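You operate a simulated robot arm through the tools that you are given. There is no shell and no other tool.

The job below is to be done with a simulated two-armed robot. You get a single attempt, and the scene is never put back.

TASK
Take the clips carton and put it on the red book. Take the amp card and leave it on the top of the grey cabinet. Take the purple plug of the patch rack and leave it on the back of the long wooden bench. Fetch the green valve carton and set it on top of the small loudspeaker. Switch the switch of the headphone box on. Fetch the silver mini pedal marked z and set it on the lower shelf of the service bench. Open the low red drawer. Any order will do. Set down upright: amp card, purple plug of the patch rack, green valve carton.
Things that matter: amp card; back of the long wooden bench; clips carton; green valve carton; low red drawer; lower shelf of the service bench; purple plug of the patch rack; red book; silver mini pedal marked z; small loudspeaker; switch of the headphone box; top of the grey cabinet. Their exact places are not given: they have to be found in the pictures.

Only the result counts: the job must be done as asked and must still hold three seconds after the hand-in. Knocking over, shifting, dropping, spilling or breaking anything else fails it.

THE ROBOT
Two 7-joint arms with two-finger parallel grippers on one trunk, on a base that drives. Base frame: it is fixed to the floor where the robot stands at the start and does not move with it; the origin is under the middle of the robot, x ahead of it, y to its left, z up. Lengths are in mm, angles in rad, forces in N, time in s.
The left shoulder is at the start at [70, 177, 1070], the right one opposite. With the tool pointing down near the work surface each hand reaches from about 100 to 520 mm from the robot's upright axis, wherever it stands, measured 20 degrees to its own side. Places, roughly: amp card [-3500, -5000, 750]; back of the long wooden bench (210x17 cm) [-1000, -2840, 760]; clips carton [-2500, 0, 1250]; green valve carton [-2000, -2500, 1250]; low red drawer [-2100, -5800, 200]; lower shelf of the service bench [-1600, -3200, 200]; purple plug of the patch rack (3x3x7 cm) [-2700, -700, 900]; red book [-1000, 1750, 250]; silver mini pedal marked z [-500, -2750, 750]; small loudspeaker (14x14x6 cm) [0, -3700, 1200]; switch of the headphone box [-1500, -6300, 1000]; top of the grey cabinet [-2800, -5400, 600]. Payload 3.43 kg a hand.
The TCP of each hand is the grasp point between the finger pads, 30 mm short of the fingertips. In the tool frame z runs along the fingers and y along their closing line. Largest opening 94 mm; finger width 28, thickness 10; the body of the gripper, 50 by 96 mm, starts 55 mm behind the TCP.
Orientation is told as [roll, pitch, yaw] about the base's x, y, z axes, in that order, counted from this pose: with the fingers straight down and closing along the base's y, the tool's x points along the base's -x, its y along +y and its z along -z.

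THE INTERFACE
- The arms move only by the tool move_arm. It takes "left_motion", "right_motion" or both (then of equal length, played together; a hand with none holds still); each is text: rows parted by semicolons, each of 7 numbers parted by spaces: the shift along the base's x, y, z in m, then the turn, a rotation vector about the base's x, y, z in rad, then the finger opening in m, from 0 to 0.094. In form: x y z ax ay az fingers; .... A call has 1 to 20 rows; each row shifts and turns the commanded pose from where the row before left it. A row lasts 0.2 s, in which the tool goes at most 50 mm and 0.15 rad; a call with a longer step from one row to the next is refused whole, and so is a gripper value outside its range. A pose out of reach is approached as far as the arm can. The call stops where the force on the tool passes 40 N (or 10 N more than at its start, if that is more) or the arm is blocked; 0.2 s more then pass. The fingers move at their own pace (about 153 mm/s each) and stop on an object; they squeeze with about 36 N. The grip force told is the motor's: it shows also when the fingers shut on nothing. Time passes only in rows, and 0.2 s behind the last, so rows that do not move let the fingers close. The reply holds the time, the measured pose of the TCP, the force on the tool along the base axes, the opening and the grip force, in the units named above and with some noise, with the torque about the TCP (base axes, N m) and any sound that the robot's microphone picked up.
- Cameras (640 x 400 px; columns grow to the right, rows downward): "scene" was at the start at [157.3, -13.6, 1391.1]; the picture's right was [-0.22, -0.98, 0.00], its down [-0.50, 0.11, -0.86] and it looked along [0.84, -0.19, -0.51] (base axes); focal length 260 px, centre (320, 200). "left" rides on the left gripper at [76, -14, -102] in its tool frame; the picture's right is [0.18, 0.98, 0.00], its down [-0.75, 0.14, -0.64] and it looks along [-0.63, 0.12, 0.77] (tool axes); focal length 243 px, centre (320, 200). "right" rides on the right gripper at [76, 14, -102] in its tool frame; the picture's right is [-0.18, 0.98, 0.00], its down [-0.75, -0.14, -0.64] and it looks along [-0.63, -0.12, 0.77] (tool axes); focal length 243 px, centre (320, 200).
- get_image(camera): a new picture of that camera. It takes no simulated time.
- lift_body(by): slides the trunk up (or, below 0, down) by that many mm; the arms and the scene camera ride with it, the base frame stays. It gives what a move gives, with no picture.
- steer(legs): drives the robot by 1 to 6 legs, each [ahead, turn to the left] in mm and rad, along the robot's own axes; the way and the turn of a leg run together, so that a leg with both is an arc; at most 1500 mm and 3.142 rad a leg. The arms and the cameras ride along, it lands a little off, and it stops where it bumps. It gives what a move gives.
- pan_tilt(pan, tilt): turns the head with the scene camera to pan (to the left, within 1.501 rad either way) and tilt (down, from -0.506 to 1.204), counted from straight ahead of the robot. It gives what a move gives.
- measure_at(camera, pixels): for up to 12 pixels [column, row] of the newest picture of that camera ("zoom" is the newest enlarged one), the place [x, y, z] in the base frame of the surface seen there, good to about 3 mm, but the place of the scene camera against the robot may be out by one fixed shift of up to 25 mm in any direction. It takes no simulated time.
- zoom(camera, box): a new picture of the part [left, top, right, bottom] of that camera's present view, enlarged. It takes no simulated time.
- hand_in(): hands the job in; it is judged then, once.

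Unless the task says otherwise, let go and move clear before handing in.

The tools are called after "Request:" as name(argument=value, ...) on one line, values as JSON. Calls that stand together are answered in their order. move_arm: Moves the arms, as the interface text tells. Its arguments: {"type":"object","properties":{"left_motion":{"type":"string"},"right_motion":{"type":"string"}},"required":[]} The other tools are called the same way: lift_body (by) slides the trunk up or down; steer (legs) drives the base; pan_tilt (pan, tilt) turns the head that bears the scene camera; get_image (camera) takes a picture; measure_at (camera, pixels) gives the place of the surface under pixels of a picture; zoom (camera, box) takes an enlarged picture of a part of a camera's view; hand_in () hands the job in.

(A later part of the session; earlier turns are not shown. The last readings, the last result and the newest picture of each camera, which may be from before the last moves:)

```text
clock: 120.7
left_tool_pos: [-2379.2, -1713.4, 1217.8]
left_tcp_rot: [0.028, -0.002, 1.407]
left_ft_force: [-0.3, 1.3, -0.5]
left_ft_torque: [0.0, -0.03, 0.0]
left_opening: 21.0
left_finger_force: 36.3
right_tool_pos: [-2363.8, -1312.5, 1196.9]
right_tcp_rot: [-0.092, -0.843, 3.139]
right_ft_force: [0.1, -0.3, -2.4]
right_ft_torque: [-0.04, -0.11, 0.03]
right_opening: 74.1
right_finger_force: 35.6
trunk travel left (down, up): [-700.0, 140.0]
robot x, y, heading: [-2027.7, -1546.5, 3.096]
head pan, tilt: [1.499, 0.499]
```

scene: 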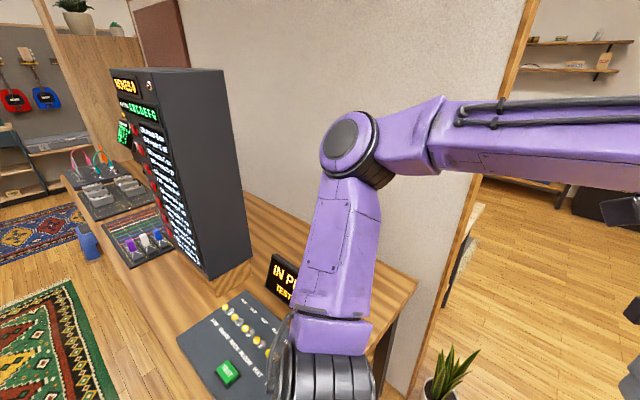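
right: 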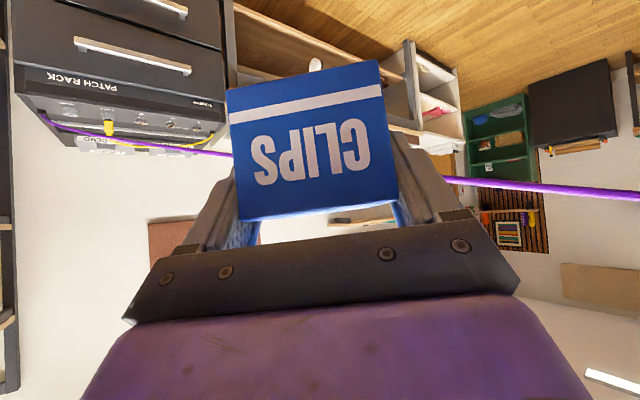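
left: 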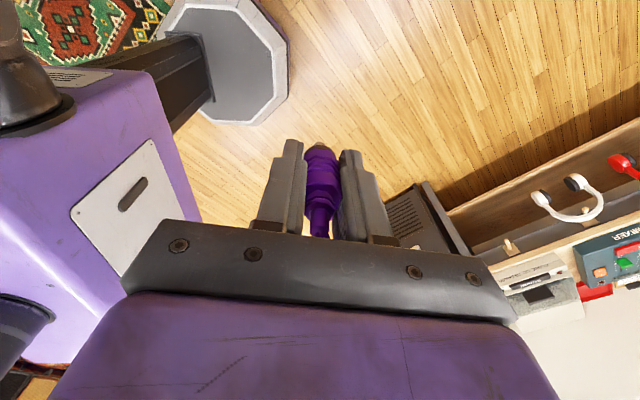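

Clear of the leg now. Moving the carton hand outward, levelling the plug hand, then driving to the bench end.

Request:
move_arm(left_motion="0 0 0 -0.0046 -0.0276 0 0.005; 0 0 0 0 0 0 0.005; 0 0 0 0 0 0 0.005; 0 0 0 0 0 0 0.005", right_motion="0 0.03 0 0 0 0 0.03; 0 0.03 0 0 0 0 0.03; 0 0.03 0 0 0 0 0.03; 0 0.03 0 0 0 0 0.03")

Request:
steer(legs=[[0, 1.71]])

Request:
pan_tilt(pan=0.2, tilt=0.6)

Request:
get_image(camera="scene")

```text
clock: 121.7
left_tool_pos: [-2378.8, -1712.4, 1217.9]
left_tcp_rot: [0.001, -0.002, 1.406]
left_ft_force: [0.2, -0.1, -1.3]
left_ft_torque: [0.0, -0.02, 0.01]
left_opening: 21.2
left_finger_force: 36.3
right_tool_pos: [-2363.4, -1312.7, 1197.0]
right_tcp_rot: [-0.091, -0.845, 3.138]
right_ft_force: [-0.6, 0.5, -1.5]
right_ft_torque: [0.02, -0.06, 0.03]
right_opening: 74.1
right_finger_force: 35.8
right hand out of reach, approached as far as the arm can: row 1, 2, 3, 4
trunk travel left (down, up): [-700.0, 140.0]
robot x, y, heading: [-2025.1, -1544.5, 3.096]
head pan, tilt: [1.499, 0.499]
```

```text
clock: 126.3
left_tool_pos: [-1798.2, -1868.9, 1217.9]
left_tcp_rot: [0.001, -0.002, -3.13]
left_ft_force: [-0.6, -0.5, 0.0]
left_ft_torque: [0.01, -0.05, 0.01]
left_opening: 21.2
left_finger_force: 36.1
right_tool_pos: [-2195.0, -1924.5, 1196.3]
right_tcp_rot: [-0.093, -0.847, -1.397]
right_ft_force: [0.0, -0.6, -1.7]
right_ft_torque: [0.08, 0.01, 0.05]
right_opening: 73.9
right_finger_force: 36.0
trunk travel left (down, up): [-700.0, 140.0]
robot x, y, heading: [-2026.5, -1549.1, -1.435]
head pan, tilt: [1.499, 0.499]
```

```text
clock: 127.8
left_tool_pos: [-1797.7, -1869.4, 1217.4]
left_tcp_rot: [-0.002, -0.001, -3.129]
left_ft_force: [0.0, 0.0, -0.8]
left_ft_torque: [0.01, 0.01, 0.0]
left_opening: 21.0
left_finger_force: 36.0
right_tool_pos: [-2194.7, -1925.0, 1196.8]
right_tcp_rot: [-0.093, -0.847, -1.394]
right_ft_force: [-0.1, -0.3, -2.7]
right_ft_torque: [0.08, 0.03, 0.01]
right_opening: 74.1
right_finger_force: 35.8
trunk travel left (down, up): [-700.0, 140.0]
robot x, y, heading: [-2026.0, -1547.6, -1.435]
head pan, tilt: [0.201, 0.6]
```

```text
taken
```

scene: 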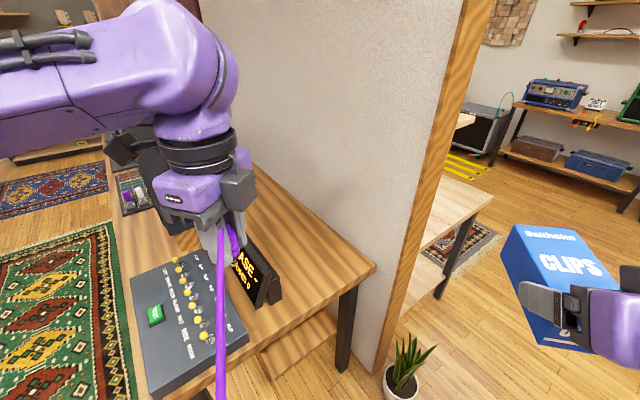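

Good view: the bench's back corner at (375,265), strip beyond the IN PHASE box, plant at (405,370). Measuring.

Request:
measure_at(camera="scene", pixels=[[374, 266], [300, 210], [320, 250], [345, 275], [290, 290], [270, 260], [262, 210], [395, 370], [395, 340], [210, 375], [345, 350], [260, 245]])

```text
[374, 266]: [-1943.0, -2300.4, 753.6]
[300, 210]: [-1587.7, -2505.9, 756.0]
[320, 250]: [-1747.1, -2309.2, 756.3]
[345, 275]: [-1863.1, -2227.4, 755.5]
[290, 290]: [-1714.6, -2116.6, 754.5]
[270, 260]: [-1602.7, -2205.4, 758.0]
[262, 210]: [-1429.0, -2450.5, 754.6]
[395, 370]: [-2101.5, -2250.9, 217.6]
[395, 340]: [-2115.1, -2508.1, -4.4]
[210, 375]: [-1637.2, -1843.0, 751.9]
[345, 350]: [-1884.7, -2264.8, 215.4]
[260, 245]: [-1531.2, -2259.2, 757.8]
```

Target spot for the plug ≈ (-1762,-2315). Driving to the bench end with margin to the plant and leg.

Request:
steer(legs=[[0, -0.06], [300, 0], [0, -0.25]])

Request:
get_image(camera="scene")

Request:
get_image(camera="left")

```text
clock: 131.1
left_tool_pos: [-1882.6, -2215.1, 1218.1]
left_tcp_rot: [0.002, -0.002, 2.846]
left_ft_force: [1.0, 0.2, -1.0]
left_ft_torque: [0.01, -0.02, -0.02]
left_opening: 21.1
left_finger_force: 36.2
right_tool_pos: [-2276.9, -2150.5, 1196.3]
right_tcp_rot: [-0.093, -0.849, -1.705]
right_ft_force: [0.0, 0.5, -2.9]
right_ft_torque: [0.04, 0.04, 0.01]
right_opening: 74.0
right_finger_force: 35.8
trunk travel left (down, up): [-700.0, 140.0]
robot x, y, heading: [-1999.6, -1844.4, -1.741]
head pan, tilt: [0.201, 0.6]
```

```text
taken
```

scene: 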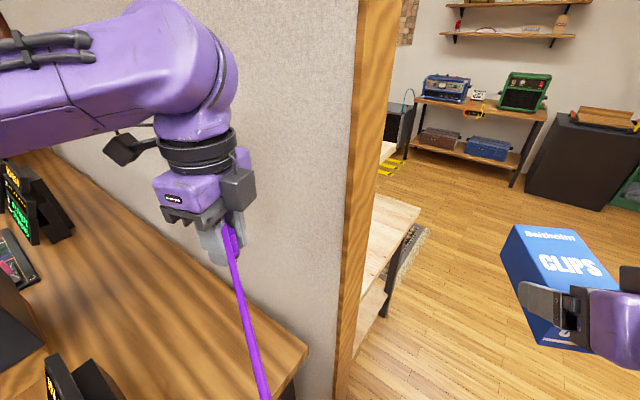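

```text
taken
```

left: 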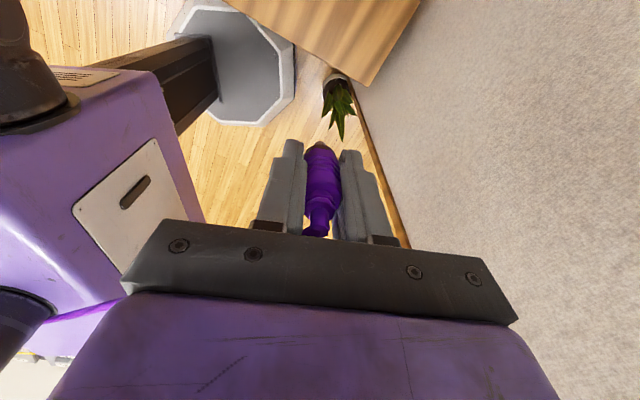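

The left hand camera sees the bench's back corner at (370,85). Measuring it precisely.

Request:
measure_at(camera="left", pixels=[[366, 80], [410, 5], [385, 50], [330, 60], [280, 32], [340, 20], [300, 10], [395, 90], [400, 200]])

Request:
measure_at(camera="scene", pixels=[[305, 350], [200, 270], [150, 200], [270, 380], [230, 320], [70, 230], [180, 310], [335, 380]])

```text
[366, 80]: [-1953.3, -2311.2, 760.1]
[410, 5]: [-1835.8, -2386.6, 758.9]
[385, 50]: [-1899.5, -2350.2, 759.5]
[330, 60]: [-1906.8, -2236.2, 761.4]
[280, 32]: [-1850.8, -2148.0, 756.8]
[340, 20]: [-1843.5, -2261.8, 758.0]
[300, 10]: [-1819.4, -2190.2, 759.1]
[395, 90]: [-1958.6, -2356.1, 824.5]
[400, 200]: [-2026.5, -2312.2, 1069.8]
```

```text
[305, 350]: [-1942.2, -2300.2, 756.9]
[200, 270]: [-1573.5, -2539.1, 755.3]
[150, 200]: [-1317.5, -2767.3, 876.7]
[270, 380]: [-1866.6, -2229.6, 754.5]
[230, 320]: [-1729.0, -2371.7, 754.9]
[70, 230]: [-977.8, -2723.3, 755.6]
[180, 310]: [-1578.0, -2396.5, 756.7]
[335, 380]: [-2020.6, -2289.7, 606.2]
```

True back corner is (-1953,-2311), top z≈759. I'll place the plug at (-1805,-2305): 120 mm from the end, 85 mm from the back edge. Moving over and down to z≈860.

Request:
move_arm(left_motion="0.0258 -0.03 0 0 0 0 0.005; 0.0258 -0.03 0 0 0 0 0.005; 0.0258 -0.03 0 0 0 0 0.005; 0 0 -0.04 0 0 0 0.005; 0 0 -0.04 0 0 0 0.005; 0 0 -0.04 0 0 0 0.005; 0 0 -0.04 0 0 0 0.005; 0 0 -0.04 0 0 0 0.005; 0 0 -0.04 0 0 0 0.005; 0 0 -0.04 0 0 0 0.005; 0 0 -0.04 0 0 0 0.005; 0 0 -0.03 0 0 0 0.005; 0 0 0 0 0 0 0.005")

Request:
get_image(camera="left")

Request:
get_image(camera="scene")

```text
clock: 133.9
left_tool_pos: [-1804.0, -2305.6, 869.2]
left_tcp_rot: [0.002, 0.0, 2.848]
left_ft_force: [-0.5, -0.1, -1.0]
left_ft_torque: [0.0, 0.01, 0.01]
left_opening: 21.2
left_finger_force: 36.5
right_tool_pos: [-2277.6, -2150.7, 1196.9]
right_tcp_rot: [-0.093, -0.849, -1.702]
right_ft_force: [0.9, -0.9, -2.5]
right_ft_torque: [0.05, -0.02, 0.0]
right_opening: 73.8
right_finger_force: 35.6
trunk travel left (down, up): [-700.0, 140.0]
robot x, y, heading: [-2001.9, -1844.0, -1.741]
head pan, tilt: [0.201, 0.6]
```

```text
taken
```

left: 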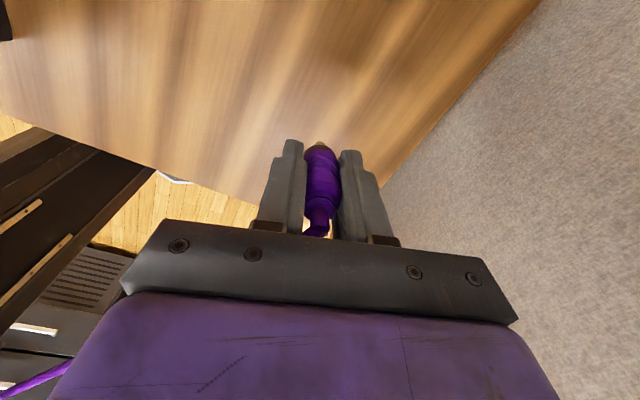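

```text
taken
```

scene: 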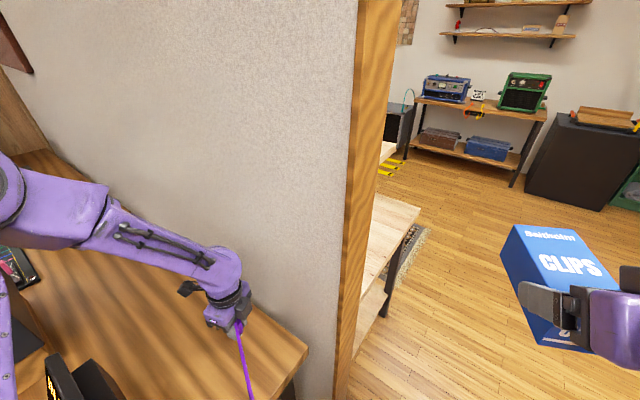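

The plug hangs upright above the bench. Zooming on its tip, then lowering slowly until contact.

Request:
zoom(camera="left", box=[250, 110, 400, 250])

Request:
move_arm(left_motion="0 0 -0.02 0 0 0 0.005; 0 0 -0.02 0 0 0 0.005; 0 0 -0.01 0 0 0 0.005; 0 0 -0.005 0 0 0 0.005; 0 0 -0.004 0 0 0 0.005; 0 0 0 0 0 0 0.005")

Request:
get_image(camera="left")

```text
2.86 times, centred on (325, 180) of left
```

zoom: 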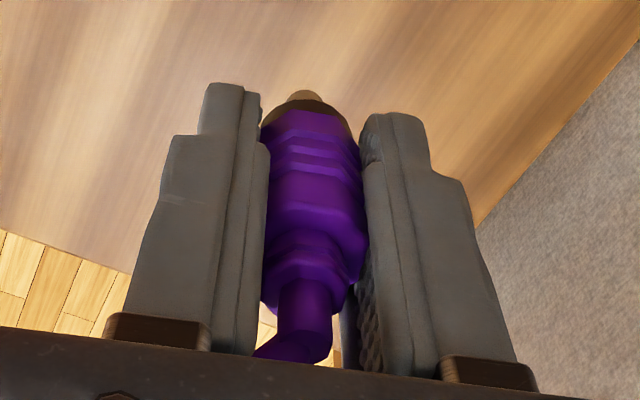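

```text
clock: 135.3
left_tool_pos: [-1805.3, -2307.5, 810.3]
left_tcp_rot: [0.003, 0.0, 2.849]
left_ft_force: [-0.4, -0.3, -0.4]
left_ft_torque: [0.02, 0.01, -0.04]
left_opening: 21.4
left_finger_force: 36.2
right_tool_pos: [-2278.0, -2150.2, 1197.2]
right_tcp_rot: [-0.093, -0.847, -1.702]
right_ft_force: [0.1, -0.6, -2.2]
right_ft_torque: [0.08, 0.01, 0.01]
right_opening: 74.1
right_finger_force: 36.0
trunk travel left (down, up): [-700.0, 140.0]
robot x, y, heading: [-2002.0, -1843.8, -1.741]
head pan, tilt: [0.201, 0.6]
```

```text
taken
```

left: 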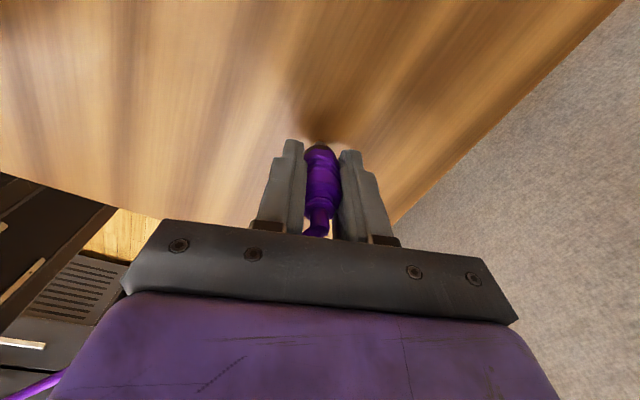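

No contact yet at 810. Lowering in 3 mm steps.

Request:
move_arm(left_motion="0 0 -0.003 0 0 0 0.005; 0 0 -0.003 0 0 0 0.005; 0 0 -0.003 0 0 0 0.005; 0 0 0 0 0 0 0.005")

Request:
zoom(camera="left", box=[250, 90, 400, 230])

```text
clock: 136.3
left_tool_pos: [-1806.6, -2305.9, 802.2]
left_tcp_rot: [0.006, 0.0, 2.847]
left_ft_force: [-0.4, -4.2, 28.1]
left_ft_torque: [-0.15, 0.05, 0.0]
left_opening: 21.7
left_finger_force: 35.9
right_tool_pos: [-2278.2, -2147.7, 1196.5]
right_tcp_rot: [-0.093, -0.851, -1.706]
right_ft_force: [0.2, 0.3, -2.0]
right_ft_torque: [0.09, -0.02, 0.02]
right_opening: 74.1
right_finger_force: 35.7
trunk travel left (down, up): [-700.0, 140.0]
robot x, y, heading: [-1999.6, -1841.8, -1.745]
head pan, tilt: [0.201, 0.6]
```

```text
2.86 times, centred on (325, 160) of left
```

zoom: 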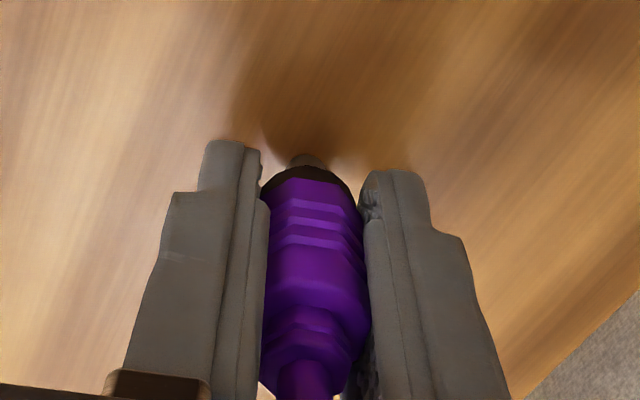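

Contact at z≈803 (28 N). Relaxing 1.5 mm and checking before release.

Request:
move_arm(left_motion="0 0 0.0012 0 0 0 0.005; 0 0 0.0004 0 0 0 0.005; 0 0 0 0 0 0 0.005")

```text
clock: 137.1
left_tool_pos: [-1805.4, -2305.7, 802.3]
left_tcp_rot: [-0.001, 0.0, 2.846]
left_ft_force: [-4.0, -3.6, 11.5]
left_ft_torque: [-0.08, 0.22, 0.01]
left_opening: 21.2
left_finger_force: 35.6
right_tool_pos: [-2278.5, -2149.2, 1195.6]
right_tcp_rot: [-0.091, -0.851, -1.703]
right_ft_force: [-0.4, 0.8, -2.5]
right_ft_torque: [0.11, -0.04, -0.01]
right_opening: 74.1
right_finger_force: 36.2
trunk travel left (down, up): [-700.0, 140.0]
robot x, y, heading: [-2000.8, -1842.1, -1.743]
head pan, tilt: [0.201, 0.6]
```

Now 11 N; relax slightly more and open a little to see whether it stands.

Request:
move_arm(left_motion="0 0 0.0006 0 0 0 0.005; 0 0 0 0 0 0 0.028; 0 0 0 0 0 0 0.032; 0 0 0 0 0 0 0.04; 0 0 0 0 0 0 0.04")

Request:
get_image(camera="left")

```text
clock: 138.3
left_tool_pos: [-1804.5, -2308.1, 802.1]
left_tcp_rot: [0.001, 0.001, 2.848]
left_ft_force: [0.1, 0.9, -0.1]
left_ft_torque: [0.02, 0.0, 0.01]
left_opening: 40.0
left_finger_force: 0.0
right_tool_pos: [-2278.1, -2148.8, 1195.9]
right_tcp_rot: [-0.091, -0.848, -1.703]
right_ft_force: [0.7, -1.1, -1.3]
right_ft_torque: [0.11, -0.03, -0.02]
right_opening: 73.8
right_finger_force: 35.6
trunk travel left (down, up): [-700.0, 140.0]
robot x, y, heading: [-1998.4, -1846.0, -1.744]
head pan, tilt: [0.201, 0.6]
```

```text
taken
```

left: 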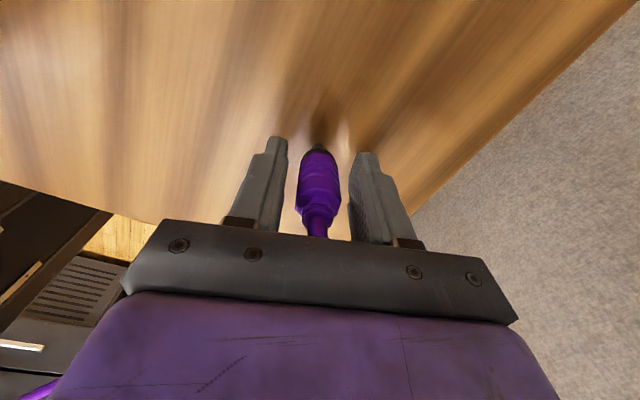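

The plug stands upright on its own. Opening wider and lifting straight up.

Request:
move_arm(left_motion="0 0 0 0 0 0 0.07; 0 0 0 0 0 0 0.07; 0 0 0.01 0 0 0 0.07; 0 0 0.02 0 0 0 0.07; 0 0 0.03 0 0 0 0.07; 0 0 0.04 0 0 0 0.07; 0 0 0.04 0 0 0 0.07; 0 0 0.04 0 0 0 0.07; 0 0 0.04 0 0 0 0.07")

Request:
get_image(camera="left")

Request:
get_image(camera="scene")

```text
clock: 140.3
left_tool_pos: [-1806.8, -2308.2, 1022.5]
left_tcp_rot: [0.002, -0.003, 2.846]
left_ft_force: [0.9, 1.0, -0.2]
left_ft_torque: [-0.02, 0.0, -0.02]
left_opening: 69.9
left_finger_force: 0.0
right_tool_pos: [-2276.9, -2149.4, 1196.4]
right_tcp_rot: [-0.094, -0.849, -1.701]
right_ft_force: [0.6, 0.8, -2.2]
right_ft_torque: [0.11, -0.04, 0.03]
right_opening: 73.7
right_finger_force: 36.4
trunk travel left (down, up): [-700.0, 140.0]
robot x, y, heading: [-2000.4, -1844.5, -1.741]
head pan, tilt: [0.201, 0.6]
```

```text
taken
```

left: 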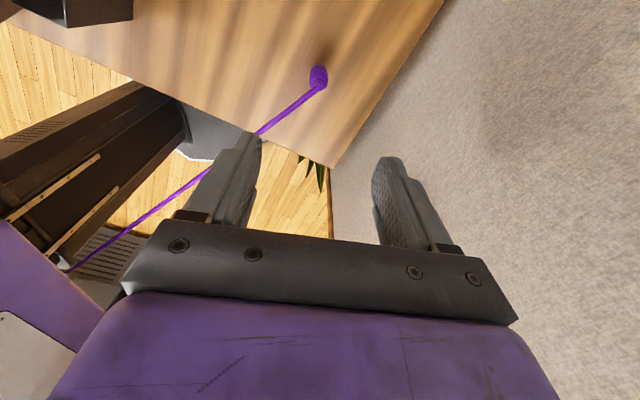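

```text
taken
```

scene: 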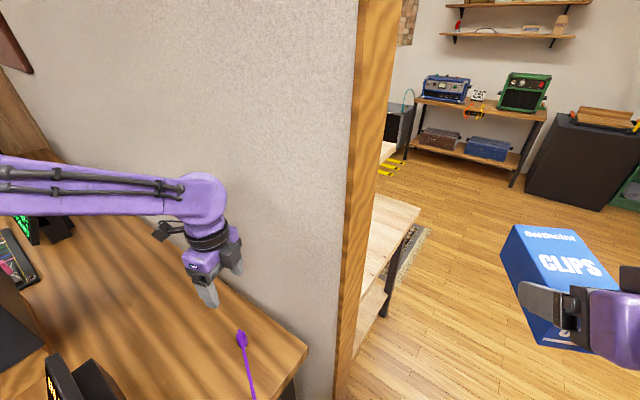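

The plug stands at (-1806,-2306). Now I'll deliver the CLIPS carton: retract the left hand, back away and drive toward the low table with the red book.

Request:
move_arm(left_motion="0 0.012 0.036 0 0 0 0.07; 0 0.018 0.036 0 0 0 0.07; 0 0.018 0.036 0 0 0 0.07; 0 0.018 0.036 0 0 0 0.07; 0 0.018 0.036 0 0 0 0.07")

Request:
steer(legs=[[-450, 0]])

Request:
get_image(camera="scene")

```text
clock: 141.5
left_tool_pos: [-1805.4, -2225.0, 1202.6]
left_tcp_rot: [0.001, 0.001, 2.846]
left_ft_force: [-0.2, 0.1, -0.3]
left_ft_torque: [-0.04, 0.0, 0.02]
left_opening: 70.1
left_finger_force: 0.1
right_tool_pos: [-2278.0, -2149.2, 1197.7]
right_tcp_rot: [-0.089, -0.851, -1.703]
right_ft_force: [-0.1, 0.0, -2.5]
right_ft_torque: [0.09, -0.02, 0.03]
right_opening: 74.0
right_finger_force: 36.1
trunk travel left (down, up): [-700.0, 140.0]
robot x, y, heading: [-2001.8, -1839.6, -1.742]
head pan, tilt: [0.201, 0.6]
```

```text
clock: 144.2
left_tool_pos: [-1728.5, -1783.6, 1199.7]
left_tcp_rot: [0.0, -0.001, 2.844]
left_ft_force: [-0.1, 0.7, 0.4]
left_ft_torque: [0.05, -0.02, 0.01]
left_opening: 70.1
left_finger_force: 0.0
right_tool_pos: [-2201.2, -1706.7, 1196.2]
right_tcp_rot: [-0.092, -0.848, -1.707]
right_ft_force: [0.0, -0.1, -2.7]
right_ft_torque: [0.1, 0.01, 0.03]
right_opening: 74.2
right_finger_force: 36.5
trunk travel left (down, up): [-700.0, 140.0]
robot x, y, heading: [-1922.9, -1400.4, -1.749]
head pan, tilt: [0.201, 0.6]
```

```text
taken
```

scene: 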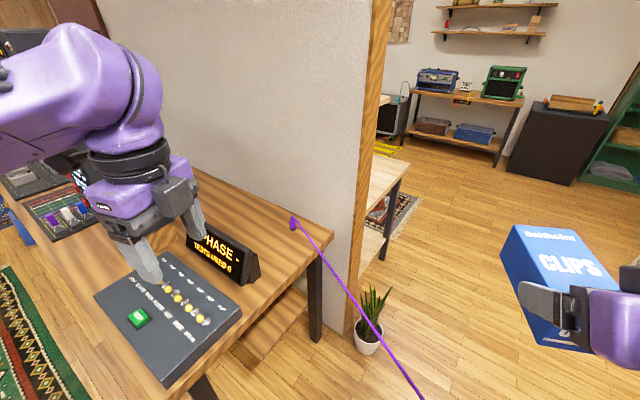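

Plug still upright; the cable is only drawn. Turning toward the book table and driving in stages.

Request:
steer(legs=[[0, 2.74], [1300, 0]])

Request:
pan_tilt(pan=0.3, tilt=0.5)

Request:
get_image(camera="scene")

Request:
measure_at(camera="scene", pixels=[[320, 200], [320, 300], [200, 250], [450, 200], [250, 150]])

```text
clock: 157.2
left_tool_pos: [-1239.9, 103.0, 1202.1]
left_tcp_rot: [0.001, -0.003, -0.711]
left_ft_force: [0.4, -0.3, 0.3]
left_ft_torque: [-0.01, -0.02, -0.03]
left_opening: 69.9
left_finger_force: 0.0
right_tool_pos: [-837.4, -157.5, 1195.6]
right_tcp_rot: [-0.093, -0.849, 1.021]
right_ft_force: [-0.5, 0.7, -1.8]
right_ft_torque: [-0.04, 0.04, 0.02]
right_opening: 74.0
right_finger_force: 36.2
trunk travel left (down, up): [-700.0, 140.0]
robot x, y, heading: [-1216.8, -324.9, 0.979]
head pan, tilt: [0.201, 0.6]
```

```text
clock: 157.8
left_tool_pos: [-1239.8, 103.6, 1201.6]
left_tcp_rot: [-0.001, -0.002, -0.711]
left_ft_force: [0.4, 0.5, 0.7]
left_ft_torque: [-0.01, 0.01, 0.01]
left_opening: 70.1
left_finger_force: 0.0
right_tool_pos: [-837.5, -158.7, 1196.1]
right_tcp_rot: [-0.093, -0.849, 1.021]
right_ft_force: [0.9, 0.4, -1.7]
right_ft_torque: [-0.08, 0.07, -0.01]
right_opening: 74.0
right_finger_force: 36.0
trunk travel left (down, up): [-700.0, 140.0]
robot x, y, heading: [-1218.1, -324.1, 0.98]
head pan, tilt: [0.3, 0.499]
```

```text
taken
```

scene: 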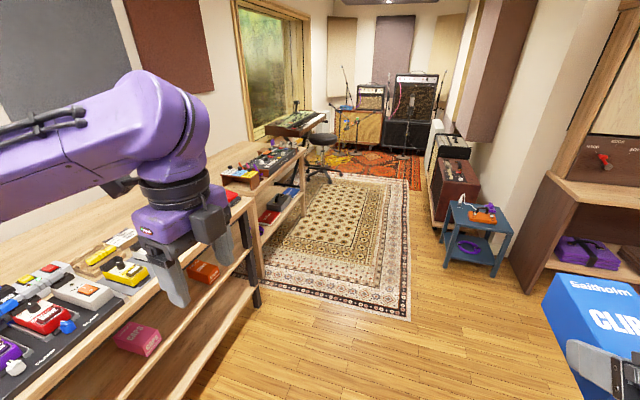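

```text
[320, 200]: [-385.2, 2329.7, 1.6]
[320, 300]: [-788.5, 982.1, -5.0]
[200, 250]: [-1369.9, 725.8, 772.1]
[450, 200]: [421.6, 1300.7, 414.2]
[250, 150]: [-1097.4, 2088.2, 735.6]
```

Path ahead over the rug is clear. Driving to about (-600,1100) and facing the low table.

Request:
steer(legs=[[0, 0.2], [1450, 0], [0, 1.36]])

Request:
pan_tilt(pan=-0.2, tilt=0.7)

Request:
get_image(camera="scene")

```text
clock: 169.1
left_tool_pos: [-1107.3, 1005.9, 1201.7]
left_tcp_rot: [0.002, -0.002, 0.85]
left_ft_force: [0.7, -0.4, -0.6]
left_ft_torque: [0.04, -0.02, 0.02]
left_opening: 70.2
left_finger_force: 0.0
right_tool_pos: [-844.2, 1404.8, 1196.9]
right_tcp_rot: [-0.094, -0.852, 2.582]
right_ft_force: [0.0, 1.0, -1.4]
right_ft_torque: [-0.05, -0.09, 0.02]
right_opening: 73.4
right_finger_force: 36.1
trunk travel left (down, up): [-700.0, 140.0]
robot x, y, heading: [-677.1, 1027.6, 2.538]
head pan, tilt: [0.3, 0.499]
```

```text
clock: 170.1
left_tool_pos: [-1108.2, 1007.0, 1201.9]
left_tcp_rot: [0.002, -0.001, 0.85]
left_ft_force: [0.6, 0.0, -0.1]
left_ft_torque: [-0.01, 0.01, -0.02]
left_opening: 69.9
left_finger_force: 0.0
right_tool_pos: [-843.6, 1406.0, 1196.1]
right_tcp_rot: [-0.093, -0.852, 2.584]
right_ft_force: [-0.1, 0.3, -2.2]
right_ft_torque: [-0.03, -0.05, -0.04]
right_opening: 74.0
right_finger_force: 36.1
trunk travel left (down, up): [-700.0, 140.0]
robot x, y, heading: [-680.4, 1025.2, 2.539]
head pan, tilt: [-0.201, 0.7]
```

```text
taken
```

scene: 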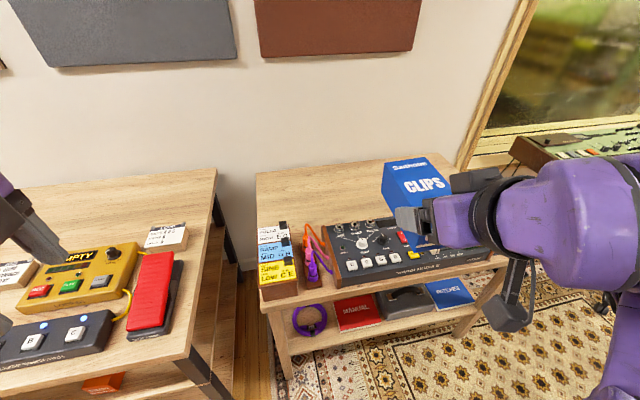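

The red book is at (357,312), just under the table's front edge. Measuring.

Request:
zoom(camera="scene", box=[250, 240, 500, 400])

Request:
measure_at(camera="zoom", pixels=[[225, 160], [225, 215], [330, 205], [300, 165], [270, 190], [325, 150], [130, 210], [260, 135], [260, 240], [420, 165], [120, 290], [240, 227]])

```text
2.50 times, centred on (375, 320) of scene
```

zoom: 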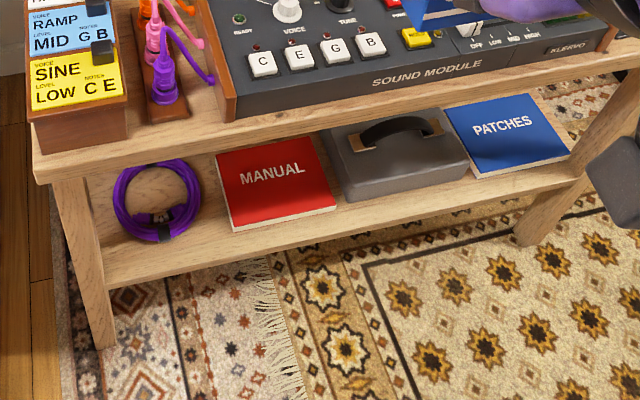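

```text
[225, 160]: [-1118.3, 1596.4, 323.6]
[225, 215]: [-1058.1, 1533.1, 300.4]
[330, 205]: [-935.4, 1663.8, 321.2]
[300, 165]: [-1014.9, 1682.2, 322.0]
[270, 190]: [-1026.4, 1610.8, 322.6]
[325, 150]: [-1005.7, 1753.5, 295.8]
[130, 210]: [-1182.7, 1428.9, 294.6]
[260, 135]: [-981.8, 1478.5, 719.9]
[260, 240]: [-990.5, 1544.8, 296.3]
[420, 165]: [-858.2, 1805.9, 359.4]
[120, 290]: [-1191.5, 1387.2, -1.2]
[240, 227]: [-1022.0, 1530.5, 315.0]
```

Book top is z≈322 with its front edge near (-995,1591) true; the table top overhangs slightly. I'll level the carton hand, pull the left hand in (clear of the pedal table), back 80 mm, and lower the trunk.

Request:
move_arm(left_motion="0.04 0.004 0 0 0 0 0.07; 0.04 0.004 0 0 0 0 0.07; 0.04 0.004 0 0 0 0 0.07; 0 0 0 0 0 0 0.07", right_motion="0 0 0 -0.0398 -0.0058 0.035 0.03; 0 0 0 -0.0398 -0.0058 0.035 0.03; 0 0 0 0 0 0 0.03; 0 0 0 0 0 0 0.03")

Request:
steer(legs=[[-80, 0]])

Request:
lift_body(by=-300)

Request:
get_image(camera="scene")

Request:
get_image(camera="right")

```text
clock: 171.1
left_tool_pos: [-988.6, 1019.0, 1201.0]
left_tcp_rot: [-0.001, -0.002, 0.849]
left_ft_force: [0.8, -0.5, -0.4]
left_ft_torque: [0.01, -0.02, 0.03]
left_opening: 70.1
left_finger_force: 0.1
right_tool_pos: [-843.9, 1406.0, 1197.0]
right_tcp_rot: [-0.092, -0.852, 2.585]
right_ft_force: [-0.2, 0.6, -2.6]
right_ft_torque: [0.0, -0.11, -0.01]
right_opening: 74.4
right_finger_force: 36.0
right hand out of reach, approached as far as the arm can: row 1, 2
trunk travel left (down, up): [-700.0, 140.0]
robot x, y, heading: [-681.8, 1027.5, 2.544]
head pan, tilt: [-0.201, 0.7]
```

```text
clock: 172.1
left_tool_pos: [-922.2, 973.8, 1200.5]
left_tcp_rot: [0.0, -0.001, 0.851]
left_ft_force: [-0.3, 0.7, 0.4]
left_ft_torque: [0.01, 0.01, -0.02]
left_opening: 69.9
left_finger_force: 0.1
right_tool_pos: [-777.5, 1359.8, 1196.3]
right_tcp_rot: [-0.094, -0.85, 2.583]
right_ft_force: [0.1, 0.2, -2.2]
right_ft_torque: [-0.08, -0.05, 0.01]
right_opening: 74.2
right_finger_force: 35.8
trunk travel left (down, up): [-700.0, 140.0]
robot x, y, heading: [-613.5, 981.6, 2.543]
head pan, tilt: [-0.201, 0.7]
```

```text
clock: 175.1
left_tool_pos: [-920.5, 973.9, 900.3]
left_tcp_rot: [0.001, -0.002, 0.852]
left_ft_force: [0.2, -0.7, -0.1]
left_ft_torque: [-0.02, -0.01, 0.0]
left_opening: 69.8
left_finger_force: 0.0
right_tool_pos: [-778.1, 1360.3, 897.1]
right_tcp_rot: [-0.092, -0.85, 2.582]
right_ft_force: [0.0, -0.1, -1.9]
right_ft_torque: [-0.03, -0.09, 0.02]
right_opening: 74.1
right_finger_force: 35.7
trunk travel left (down, up): [-400.0, 440.0]
robot x, y, heading: [-611.7, 984.2, 2.545]
head pan, tilt: [-0.201, 0.7]
```

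```text
taken
```

scene: 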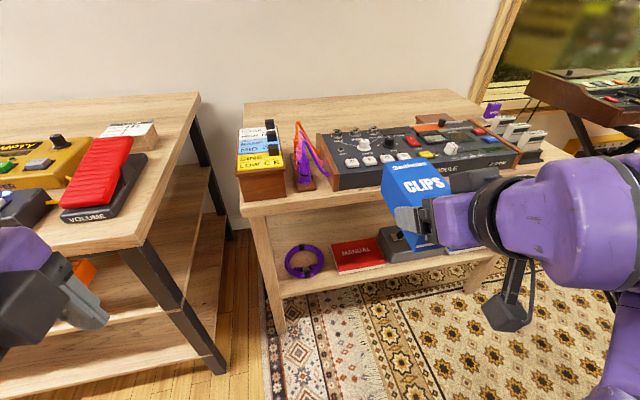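

```text
taken
```

right: 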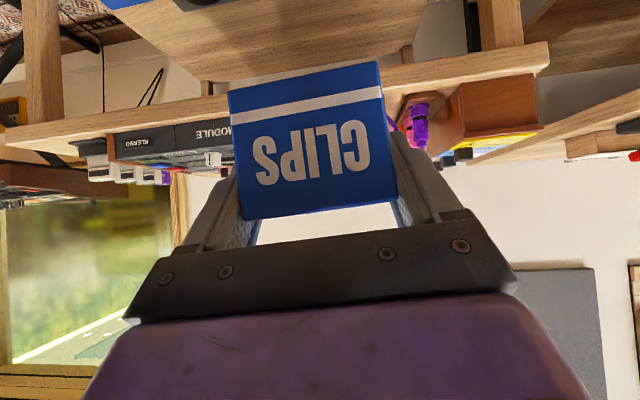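

Clearances are fine. Lowering further so the carton can pass under the table top.

Request:
lift_body(by=-340)

Request:
pan_tilt(pan=-0.3, tilt=0.45)

Request:
get_image(camera="scene")

Request:
get_image(camera="right")

```text
clock: 178.4
left_tool_pos: [-921.7, 973.2, 560.2]
left_tcp_rot: [0.003, -0.001, 0.85]
left_ft_force: [0.5, 0.3, -0.5]
left_ft_torque: [0.01, 0.01, 0.02]
left_opening: 70.1
left_finger_force: 0.0
right_tool_pos: [-777.0, 1360.7, 556.3]
right_tcp_rot: [-0.094, -0.852, 2.584]
right_ft_force: [0.5, 0.3, -1.8]
right_ft_torque: [-0.06, -0.1, 0.04]
right_opening: 74.1
right_finger_force: 36.2
trunk travel left (down, up): [-60.0, 780.0]
robot x, y, heading: [-613.5, 981.4, 2.543]
head pan, tilt: [-0.201, 0.7]
```

```text
clock: 179.2
left_tool_pos: [-920.7, 973.9, 560.5]
left_tcp_rot: [0.0, -0.002, 0.85]
left_ft_force: [0.0, 0.1, 0.1]
left_ft_torque: [0.03, 0.02, 0.02]
left_opening: 70.0
left_finger_force: 0.0
right_tool_pos: [-776.5, 1361.6, 556.0]
right_tcp_rot: [-0.092, -0.853, 2.583]
right_ft_force: [0.2, -0.4, -1.9]
right_ft_torque: [-0.01, -0.1, -0.02]
right_opening: 74.1
right_finger_force: 36.6
trunk travel left (down, up): [-60.0, 780.0]
robot x, y, heading: [-611.3, 981.2, 2.545]
head pan, tilt: [-0.3, 0.45]
```

```text
taken
```

scene: 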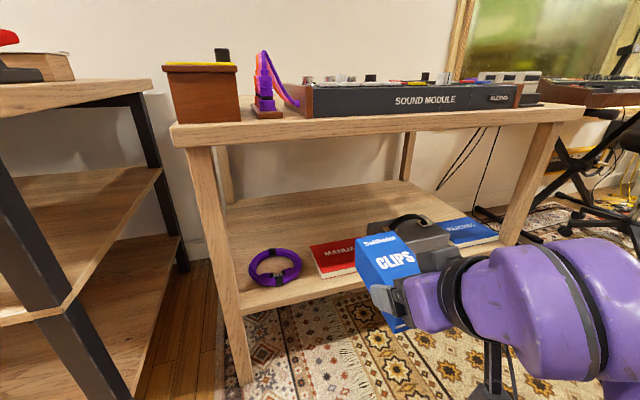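

```text
taken
```

right: 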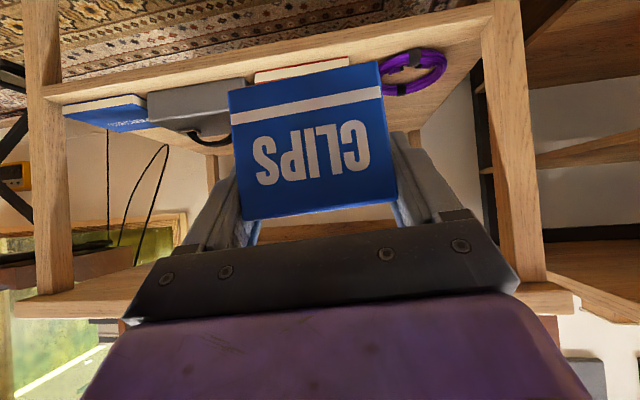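

The book (335,257) and grey case (410,240) are visible. Measuring the book from here.

Request:
zoom(camera="scene", box=[220, 180, 520, 340])

Request:
measure_at(camera="zoom", pixels=[[192, 145], [215, 208], [240, 150], [290, 145], [280, 190], [300, 125], [415, 95], [450, 140], [480, 60], [100, 250], [130, 150], [215, 215]])

```text
2.13 times, centred on (370, 260) of scene
```

zoom: 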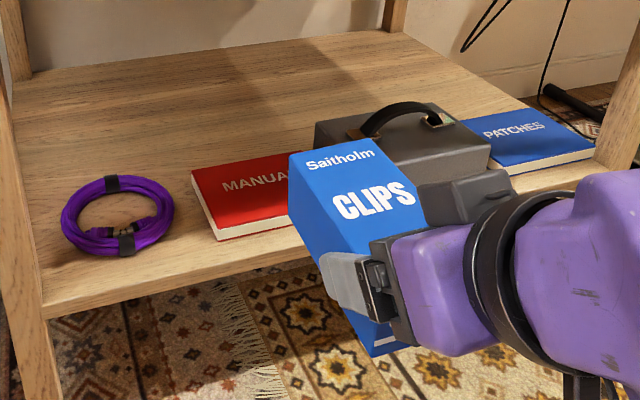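

```text
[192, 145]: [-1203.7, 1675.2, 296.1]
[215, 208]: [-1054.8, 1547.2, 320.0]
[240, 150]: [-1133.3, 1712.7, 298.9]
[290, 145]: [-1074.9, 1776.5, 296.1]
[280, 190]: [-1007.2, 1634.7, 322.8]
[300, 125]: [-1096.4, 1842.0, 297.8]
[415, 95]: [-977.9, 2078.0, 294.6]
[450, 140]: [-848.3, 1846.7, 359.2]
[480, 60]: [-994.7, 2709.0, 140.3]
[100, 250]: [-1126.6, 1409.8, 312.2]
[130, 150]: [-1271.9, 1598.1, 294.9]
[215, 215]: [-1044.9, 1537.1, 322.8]
```

Refining the book corners.

Request:
measure_at(camera="zoom", pixels=[[196, 172], [213, 228], [284, 157], [288, 214], [250, 190], [215, 236], [290, 222], [350, 108], [330, 125], [320, 150]])

```text
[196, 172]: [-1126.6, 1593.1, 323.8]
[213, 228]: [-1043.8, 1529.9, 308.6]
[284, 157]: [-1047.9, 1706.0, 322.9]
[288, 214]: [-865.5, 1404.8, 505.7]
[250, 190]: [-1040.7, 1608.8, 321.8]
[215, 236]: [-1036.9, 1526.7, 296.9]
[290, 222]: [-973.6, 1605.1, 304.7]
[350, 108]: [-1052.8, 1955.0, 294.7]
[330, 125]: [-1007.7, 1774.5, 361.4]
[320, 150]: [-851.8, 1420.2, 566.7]
```

Book is ~165×107 mm, centre ≈ (-1053,1622) true, top z≈325. Advancing 70 mm, then aligning and levelling the carton hand outside the table.

Request:
steer(legs=[[70, 0]])

Request:
move_arm(right_motion="-0.02 0.015 -0.025 0 0 0 0.03; 0.005 0.019 -0.025 0 0 0 0.03; 0.005 0.019 -0.025 0 0 0 0.03; 0.005 0.019 -0.02 0 0 0 0.03; 0.005 0 -0.02 0 0 0 0.03; 0 0 0 0 0 0 0.03")

Request:
get_image(camera="right")

```text
clock: 180.2
left_tool_pos: [-978.9, 1014.4, 560.8]
left_tcp_rot: [0.002, -0.001, 0.848]
left_ft_force: [-0.8, 0.7, -0.6]
left_ft_torque: [0.0, 0.02, 0.03]
left_opening: 69.9
left_finger_force: 0.1
right_tool_pos: [-834.7, 1400.3, 556.2]
right_tcp_rot: [-0.093, -0.853, 2.58]
right_ft_force: [0.6, -0.5, -2.2]
right_ft_torque: [-0.04, -0.05, 0.01]
right_opening: 73.9
right_finger_force: 36.2
trunk travel left (down, up): [-60.0, 780.0]
robot x, y, heading: [-669.9, 1021.1, 2.539]
head pan, tilt: [-0.3, 0.45]
```

```text
clock: 181.6
left_tool_pos: [-980.2, 1014.4, 561.4]
left_tcp_rot: [-0.001, -0.002, 0.849]
left_ft_force: [0.0, 0.5, -0.5]
left_ft_torque: [0.03, -0.01, 0.0]
left_opening: 70.1
left_finger_force: 0.1
right_tool_pos: [-873.4, 1414.1, 530.4]
right_tcp_rot: [-0.096, -0.85, 2.584]
right_ft_force: [0.0, -0.2, -2.7]
right_ft_torque: [-0.09, -0.07, -0.01]
right_opening: 74.1
right_finger_force: 36.0
right hand out of reach, approached as far as the arm can: row 1, 2, 3, 4, 5
trunk travel left (down, up): [-60.0, 780.0]
robot x, y, heading: [-669.2, 1017.7, 2.546]
head pan, tilt: [-0.3, 0.45]
```

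```text
taken
```

right: 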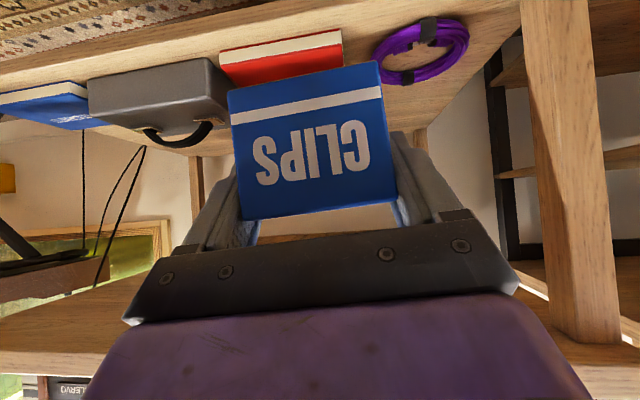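

The arm is at an inner limit; extending forward should free it. Moving forward 60 mm with the levelling turn.

Request:
move_arm(right_motion="-0.02 0.0136 0 0 0 0 0.03; -0.02 0.0136 0 0 0 0 0.03; -0.016 0.012 0 -0.0265 -0.004 0.0233 0.03; -0.016 0.012 0 -0.0265 -0.004 0.0233 0.03; 0 0 0 -0.0265 -0.004 0.0233 0.03; 0 0 0 0 0 0 0.03")

Request:
get_image(camera="right")

Request:
get_image(camera="scene")

```text
clock: 183.0
left_tool_pos: [-979.0, 1013.3, 560.5]
left_tcp_rot: [0.0, -0.002, 0.849]
left_ft_force: [-0.6, 0.4, -0.2]
left_ft_torque: [0.01, 0.04, -0.02]
left_opening: 70.4
left_finger_force: 0.0
right_tool_pos: [-953.8, 1460.2, 537.5]
right_tcp_rot: [-0.01, -0.796, 2.589]
right_ft_force: [0.7, -0.1, -2.7]
right_ft_torque: [-0.08, -0.06, 0.02]
right_opening: 74.0
right_finger_force: 35.8
right hand out of reach, approached as far as the arm can: row 5
trunk travel left (down, up): [-60.0, 780.0]
robot x, y, heading: [-672.7, 1018.1, 2.541]
head pan, tilt: [-0.3, 0.45]
```

```text
taken
```

right: 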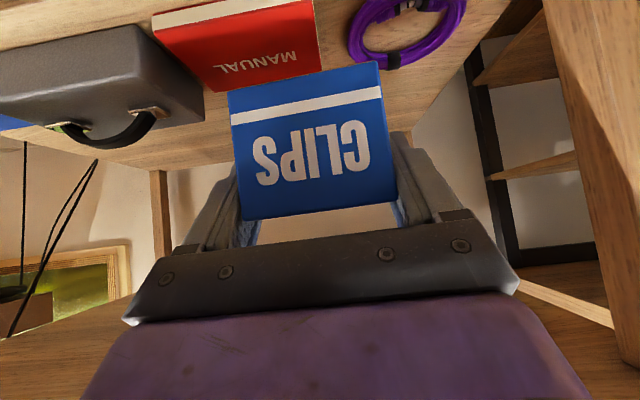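

```text
taken
```

scene: 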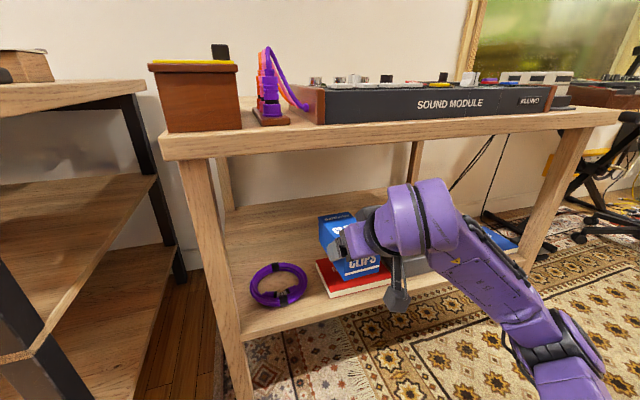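

Now level. The book shows at (240,45) in the hand view. Measuring with the accurate hand camera.

Request:
measure_at(camera="right", pixels=[[158, 28], [310, 8], [207, 88], [318, 72], [240, 50], [225, 20], [140, 60], [365, 60]])

Request:
measure_at(camera="right", pixels=[[235, 95], [378, 70], [392, 190], [245, 215], [310, 150]])

```text
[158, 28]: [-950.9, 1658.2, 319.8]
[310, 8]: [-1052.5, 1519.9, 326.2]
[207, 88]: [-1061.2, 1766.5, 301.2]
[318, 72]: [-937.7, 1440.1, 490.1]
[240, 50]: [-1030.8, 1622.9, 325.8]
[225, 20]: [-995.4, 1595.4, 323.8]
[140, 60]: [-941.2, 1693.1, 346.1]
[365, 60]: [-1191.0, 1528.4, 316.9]
```

```text
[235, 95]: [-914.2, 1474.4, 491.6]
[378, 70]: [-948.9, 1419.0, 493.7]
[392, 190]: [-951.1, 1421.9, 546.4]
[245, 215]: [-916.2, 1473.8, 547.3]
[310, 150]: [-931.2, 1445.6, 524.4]
```

Book front edge (-951,1658)→(-1052,1520), top 326; carton bottom is TCP-48. Moving over the book and down to ~390.

Request:
move_arm(right_motion="-0.012 0.028 -0.02 0.004 0 0 0.03; -0.012 0.028 -0.02 0.004 0 0 0.03; -0.012 0.028 -0.02 0 0 0 0.03; -0.012 0.028 -0.02 0 0 0 0.03; -0.012 0.028 -0.02 0 0 0 0.03; 0 0 0 0 0 0 0.03")

Request:
get_image(camera="right")

Request:
get_image(camera="scene")

```text
clock: 184.4
left_tool_pos: [-980.0, 1014.1, 560.8]
left_tcp_rot: [0.0, -0.002, 0.849]
left_ft_force: [0.2, -0.1, 0.6]
left_ft_torque: [-0.03, -0.03, -0.04]
left_opening: 69.8
left_finger_force: 0.1
right_tool_pos: [-1048.5, 1589.1, 475.9]
right_tcp_rot: [-0.021, -0.795, 2.603]
right_ft_force: [-0.2, 0.4, -1.2]
right_ft_torque: [-0.05, -0.06, -0.02]
right_opening: 73.9
right_finger_force: 36.3
right hand out of reach, approached as far as the arm can: row 1, 2, 3, 4, 5
trunk travel left (down, up): [-60.0, 780.0]
robot x, y, heading: [-672.1, 1023.0, 2.543]
head pan, tilt: [-0.3, 0.45]
```

```text
taken
```

right: 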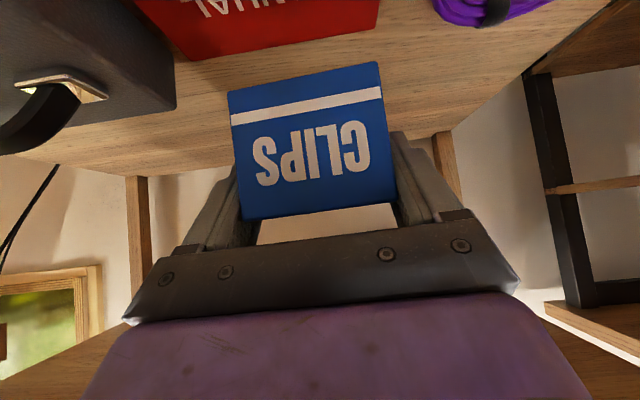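

```text
taken
```

scene: 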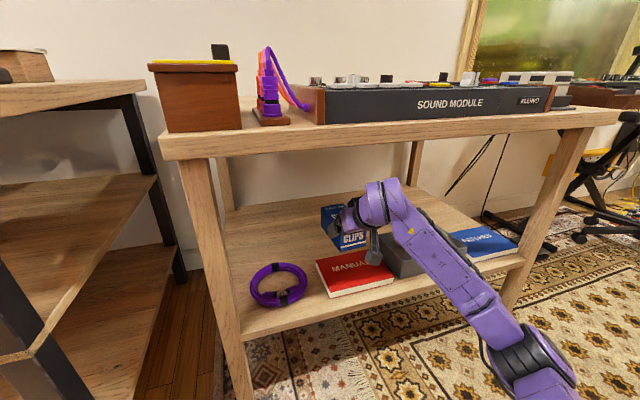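

The arm can't quite get there with this wrist yaw (out-of-reach rows). I'll try letting the hand yaw outward a little (−0.25 rad) while moving to the target.

Request:
move_arm(right_motion="0 0 0 0 0 -0.08 0.03; 0 0 0 0 0 -0.08 0.03; 0 0 0 0 0 -0.08 0.03; 0 0 0 0 0 0 0.03")

```text
clock: 185.4
left_tool_pos: [-980.8, 1013.7, 560.4]
left_tcp_rot: [0.001, 0.0, 0.848]
left_ft_force: [-0.9, -0.1, 0.0]
left_ft_torque: [-0.02, -0.02, 0.02]
left_opening: 70.0
left_finger_force: 0.1
right_tool_pos: [-1056.4, 1588.7, 490.9]
right_tcp_rot: [-0.024, -0.798, 2.359]
right_ft_force: [0.0, -0.3, -1.3]
right_ft_torque: [-0.06, -0.08, 0.0]
right_opening: 73.8
right_finger_force: 35.7
right hand out of reach, approached as far as the arm can: row 1, 2
trunk travel left (down, up): [-60.0, 780.0]
robot x, y, heading: [-669.7, 1025.0, 2.542]
head pan, tilt: [-0.3, 0.45]
```

Yaw is free now. Trying to move down/back toward the target.

Request:
move_arm(right_motion="0.008 0.002 -0.015 0 0 0 0.03; 0.008 0.002 -0.015 0 0 0 0.03; 0.008 0.002 -0.015 0 0 0 0.03; 0 0 0 0 0 0 0.03")

```text
clock: 186.4
left_tool_pos: [-980.4, 1014.4, 561.7]
left_tcp_rot: [0.001, -0.002, 0.849]
left_ft_force: [0.3, 0.6, -0.2]
left_ft_torque: [-0.01, -0.01, -0.03]
left_opening: 70.0
left_finger_force: 0.1
right_tool_pos: [-1045.6, 1579.0, 484.3]
right_tcp_rot: [-0.032, -0.795, 2.363]
right_ft_force: [0.3, -0.6, -3.3]
right_ft_torque: [-0.1, -0.06, -0.02]
right_opening: 74.1
right_finger_force: 35.4
right hand out of reach, approached as far as the arm can: row 1, 2, 3
trunk travel left (down, up): [-60.0, 780.0]
robot x, y, heading: [-669.7, 1024.8, 2.542]
head pan, tilt: [-0.3, 0.45]
```

Lowering is limited by the wrist bend when the arm is this folded; being farther extended allows lower. I'll back the base 100 mm and extend the arm instead.

Request:
steer(legs=[[-100, 0]])

Request:
move_arm(right_motion="-0.016 0.014 -0.004 0 0 0.04 0.03; -0.016 0.014 -0.004 0 0 0.04 0.03; -0.016 0.014 -0.008 0 0 0.04 0.03; -0.016 0.014 -0.008 0 0 0.04 0.03; -0.01 0.014 -0.01 0 0 0.04 0.03; 0 0.01 -0.01 0 0 0.04 0.03; 0 0 0 0 0 0 0.03")

```text
clock: 187.6
left_tool_pos: [-897.7, 959.1, 560.3]
left_tcp_rot: [0.0, -0.001, 0.847]
left_ft_force: [0.2, -0.3, 0.2]
left_ft_torque: [-0.02, -0.02, 0.02]
left_opening: 70.2
left_finger_force: 0.1
right_tool_pos: [-963.1, 1524.1, 484.2]
right_tcp_rot: [-0.033, -0.795, 2.361]
right_ft_force: [0.6, 0.4, -2.7]
right_ft_torque: [-0.04, -0.11, 0.02]
right_opening: 74.0
right_finger_force: 35.8
trunk travel left (down, up): [-60.0, 780.0]
robot x, y, heading: [-588.4, 965.9, 2.537]
head pan, tilt: [-0.3, 0.45]
```

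```text
clock: 189.2
left_tool_pos: [-899.0, 960.3, 560.3]
left_tcp_rot: [-0.002, 0.0, 0.845]
left_ft_force: [-0.5, 0.0, 0.1]
left_ft_torque: [0.0, 0.01, -0.02]
left_opening: 70.0
left_finger_force: 0.0
right_tool_pos: [-1038.7, 1605.0, 440.7]
right_tcp_rot: [-0.031, -0.797, 2.601]
right_ft_force: [0.2, -0.4, -3.0]
right_ft_torque: [-0.04, -0.05, 0.0]
right_opening: 73.8
right_finger_force: 36.2
trunk travel left (down, up): [-60.0, 780.0]
robot x, y, heading: [-589.8, 964.5, 2.541]
head pan, tilt: [-0.3, 0.45]
```

It works. Correcting position and levelling, lowering to ~392.

Request:
move_arm(right_motion="0.008 -0.002 -0.012 -0.0093 0.0056 0.011 0.03; 0.008 -0.002 -0.012 -0.0093 0.0056 0.011 0.03; 0.009 -0.001 -0.012 0 0 0 0.03; 0 0 -0.012 0 0 0 0.03; 0 0 0 0 0 0 0.03")

Request:
get_image(camera="right")

Request:
get_image(camera="scene")

```text
clock: 190.4
left_tool_pos: [-899.5, 958.3, 560.6]
left_tcp_rot: [0.001, -0.003, 0.845]
left_ft_force: [0.3, -0.1, -0.5]
left_ft_torque: [0.0, 0.02, -0.01]
left_opening: 69.9
left_finger_force: 0.1
right_tool_pos: [-1012.8, 1599.9, 391.7]
right_tcp_rot: [0.001, -0.793, 2.602]
right_ft_force: [-1.0, 0.6, -1.7]
right_ft_torque: [-0.02, -0.07, -0.02]
right_opening: 74.2
right_finger_force: 35.6
trunk travel left (down, up): [-60.0, 780.0]
robot x, y, heading: [-589.9, 968.1, 2.534]
head pan, tilt: [-0.3, 0.45]
```

```text
taken
```

right: 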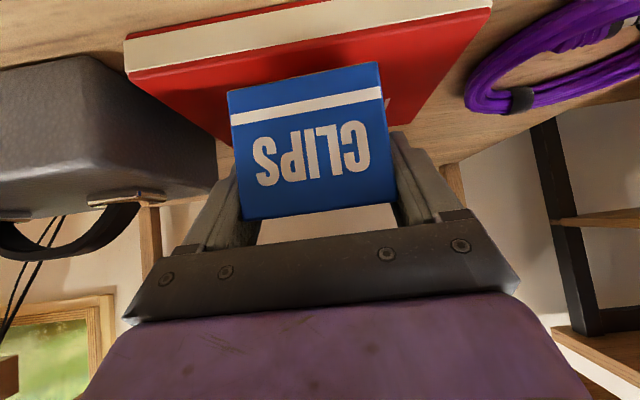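

```text
taken
```

scene: 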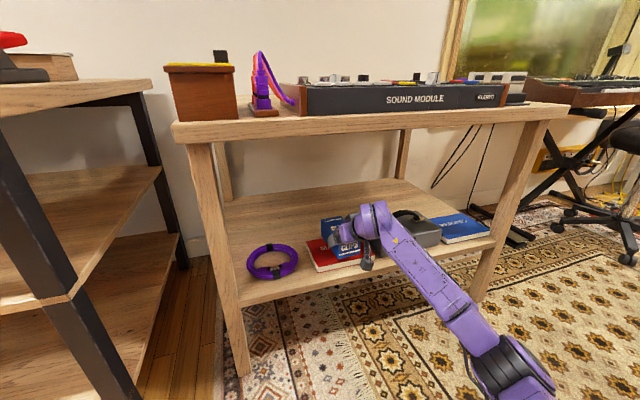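

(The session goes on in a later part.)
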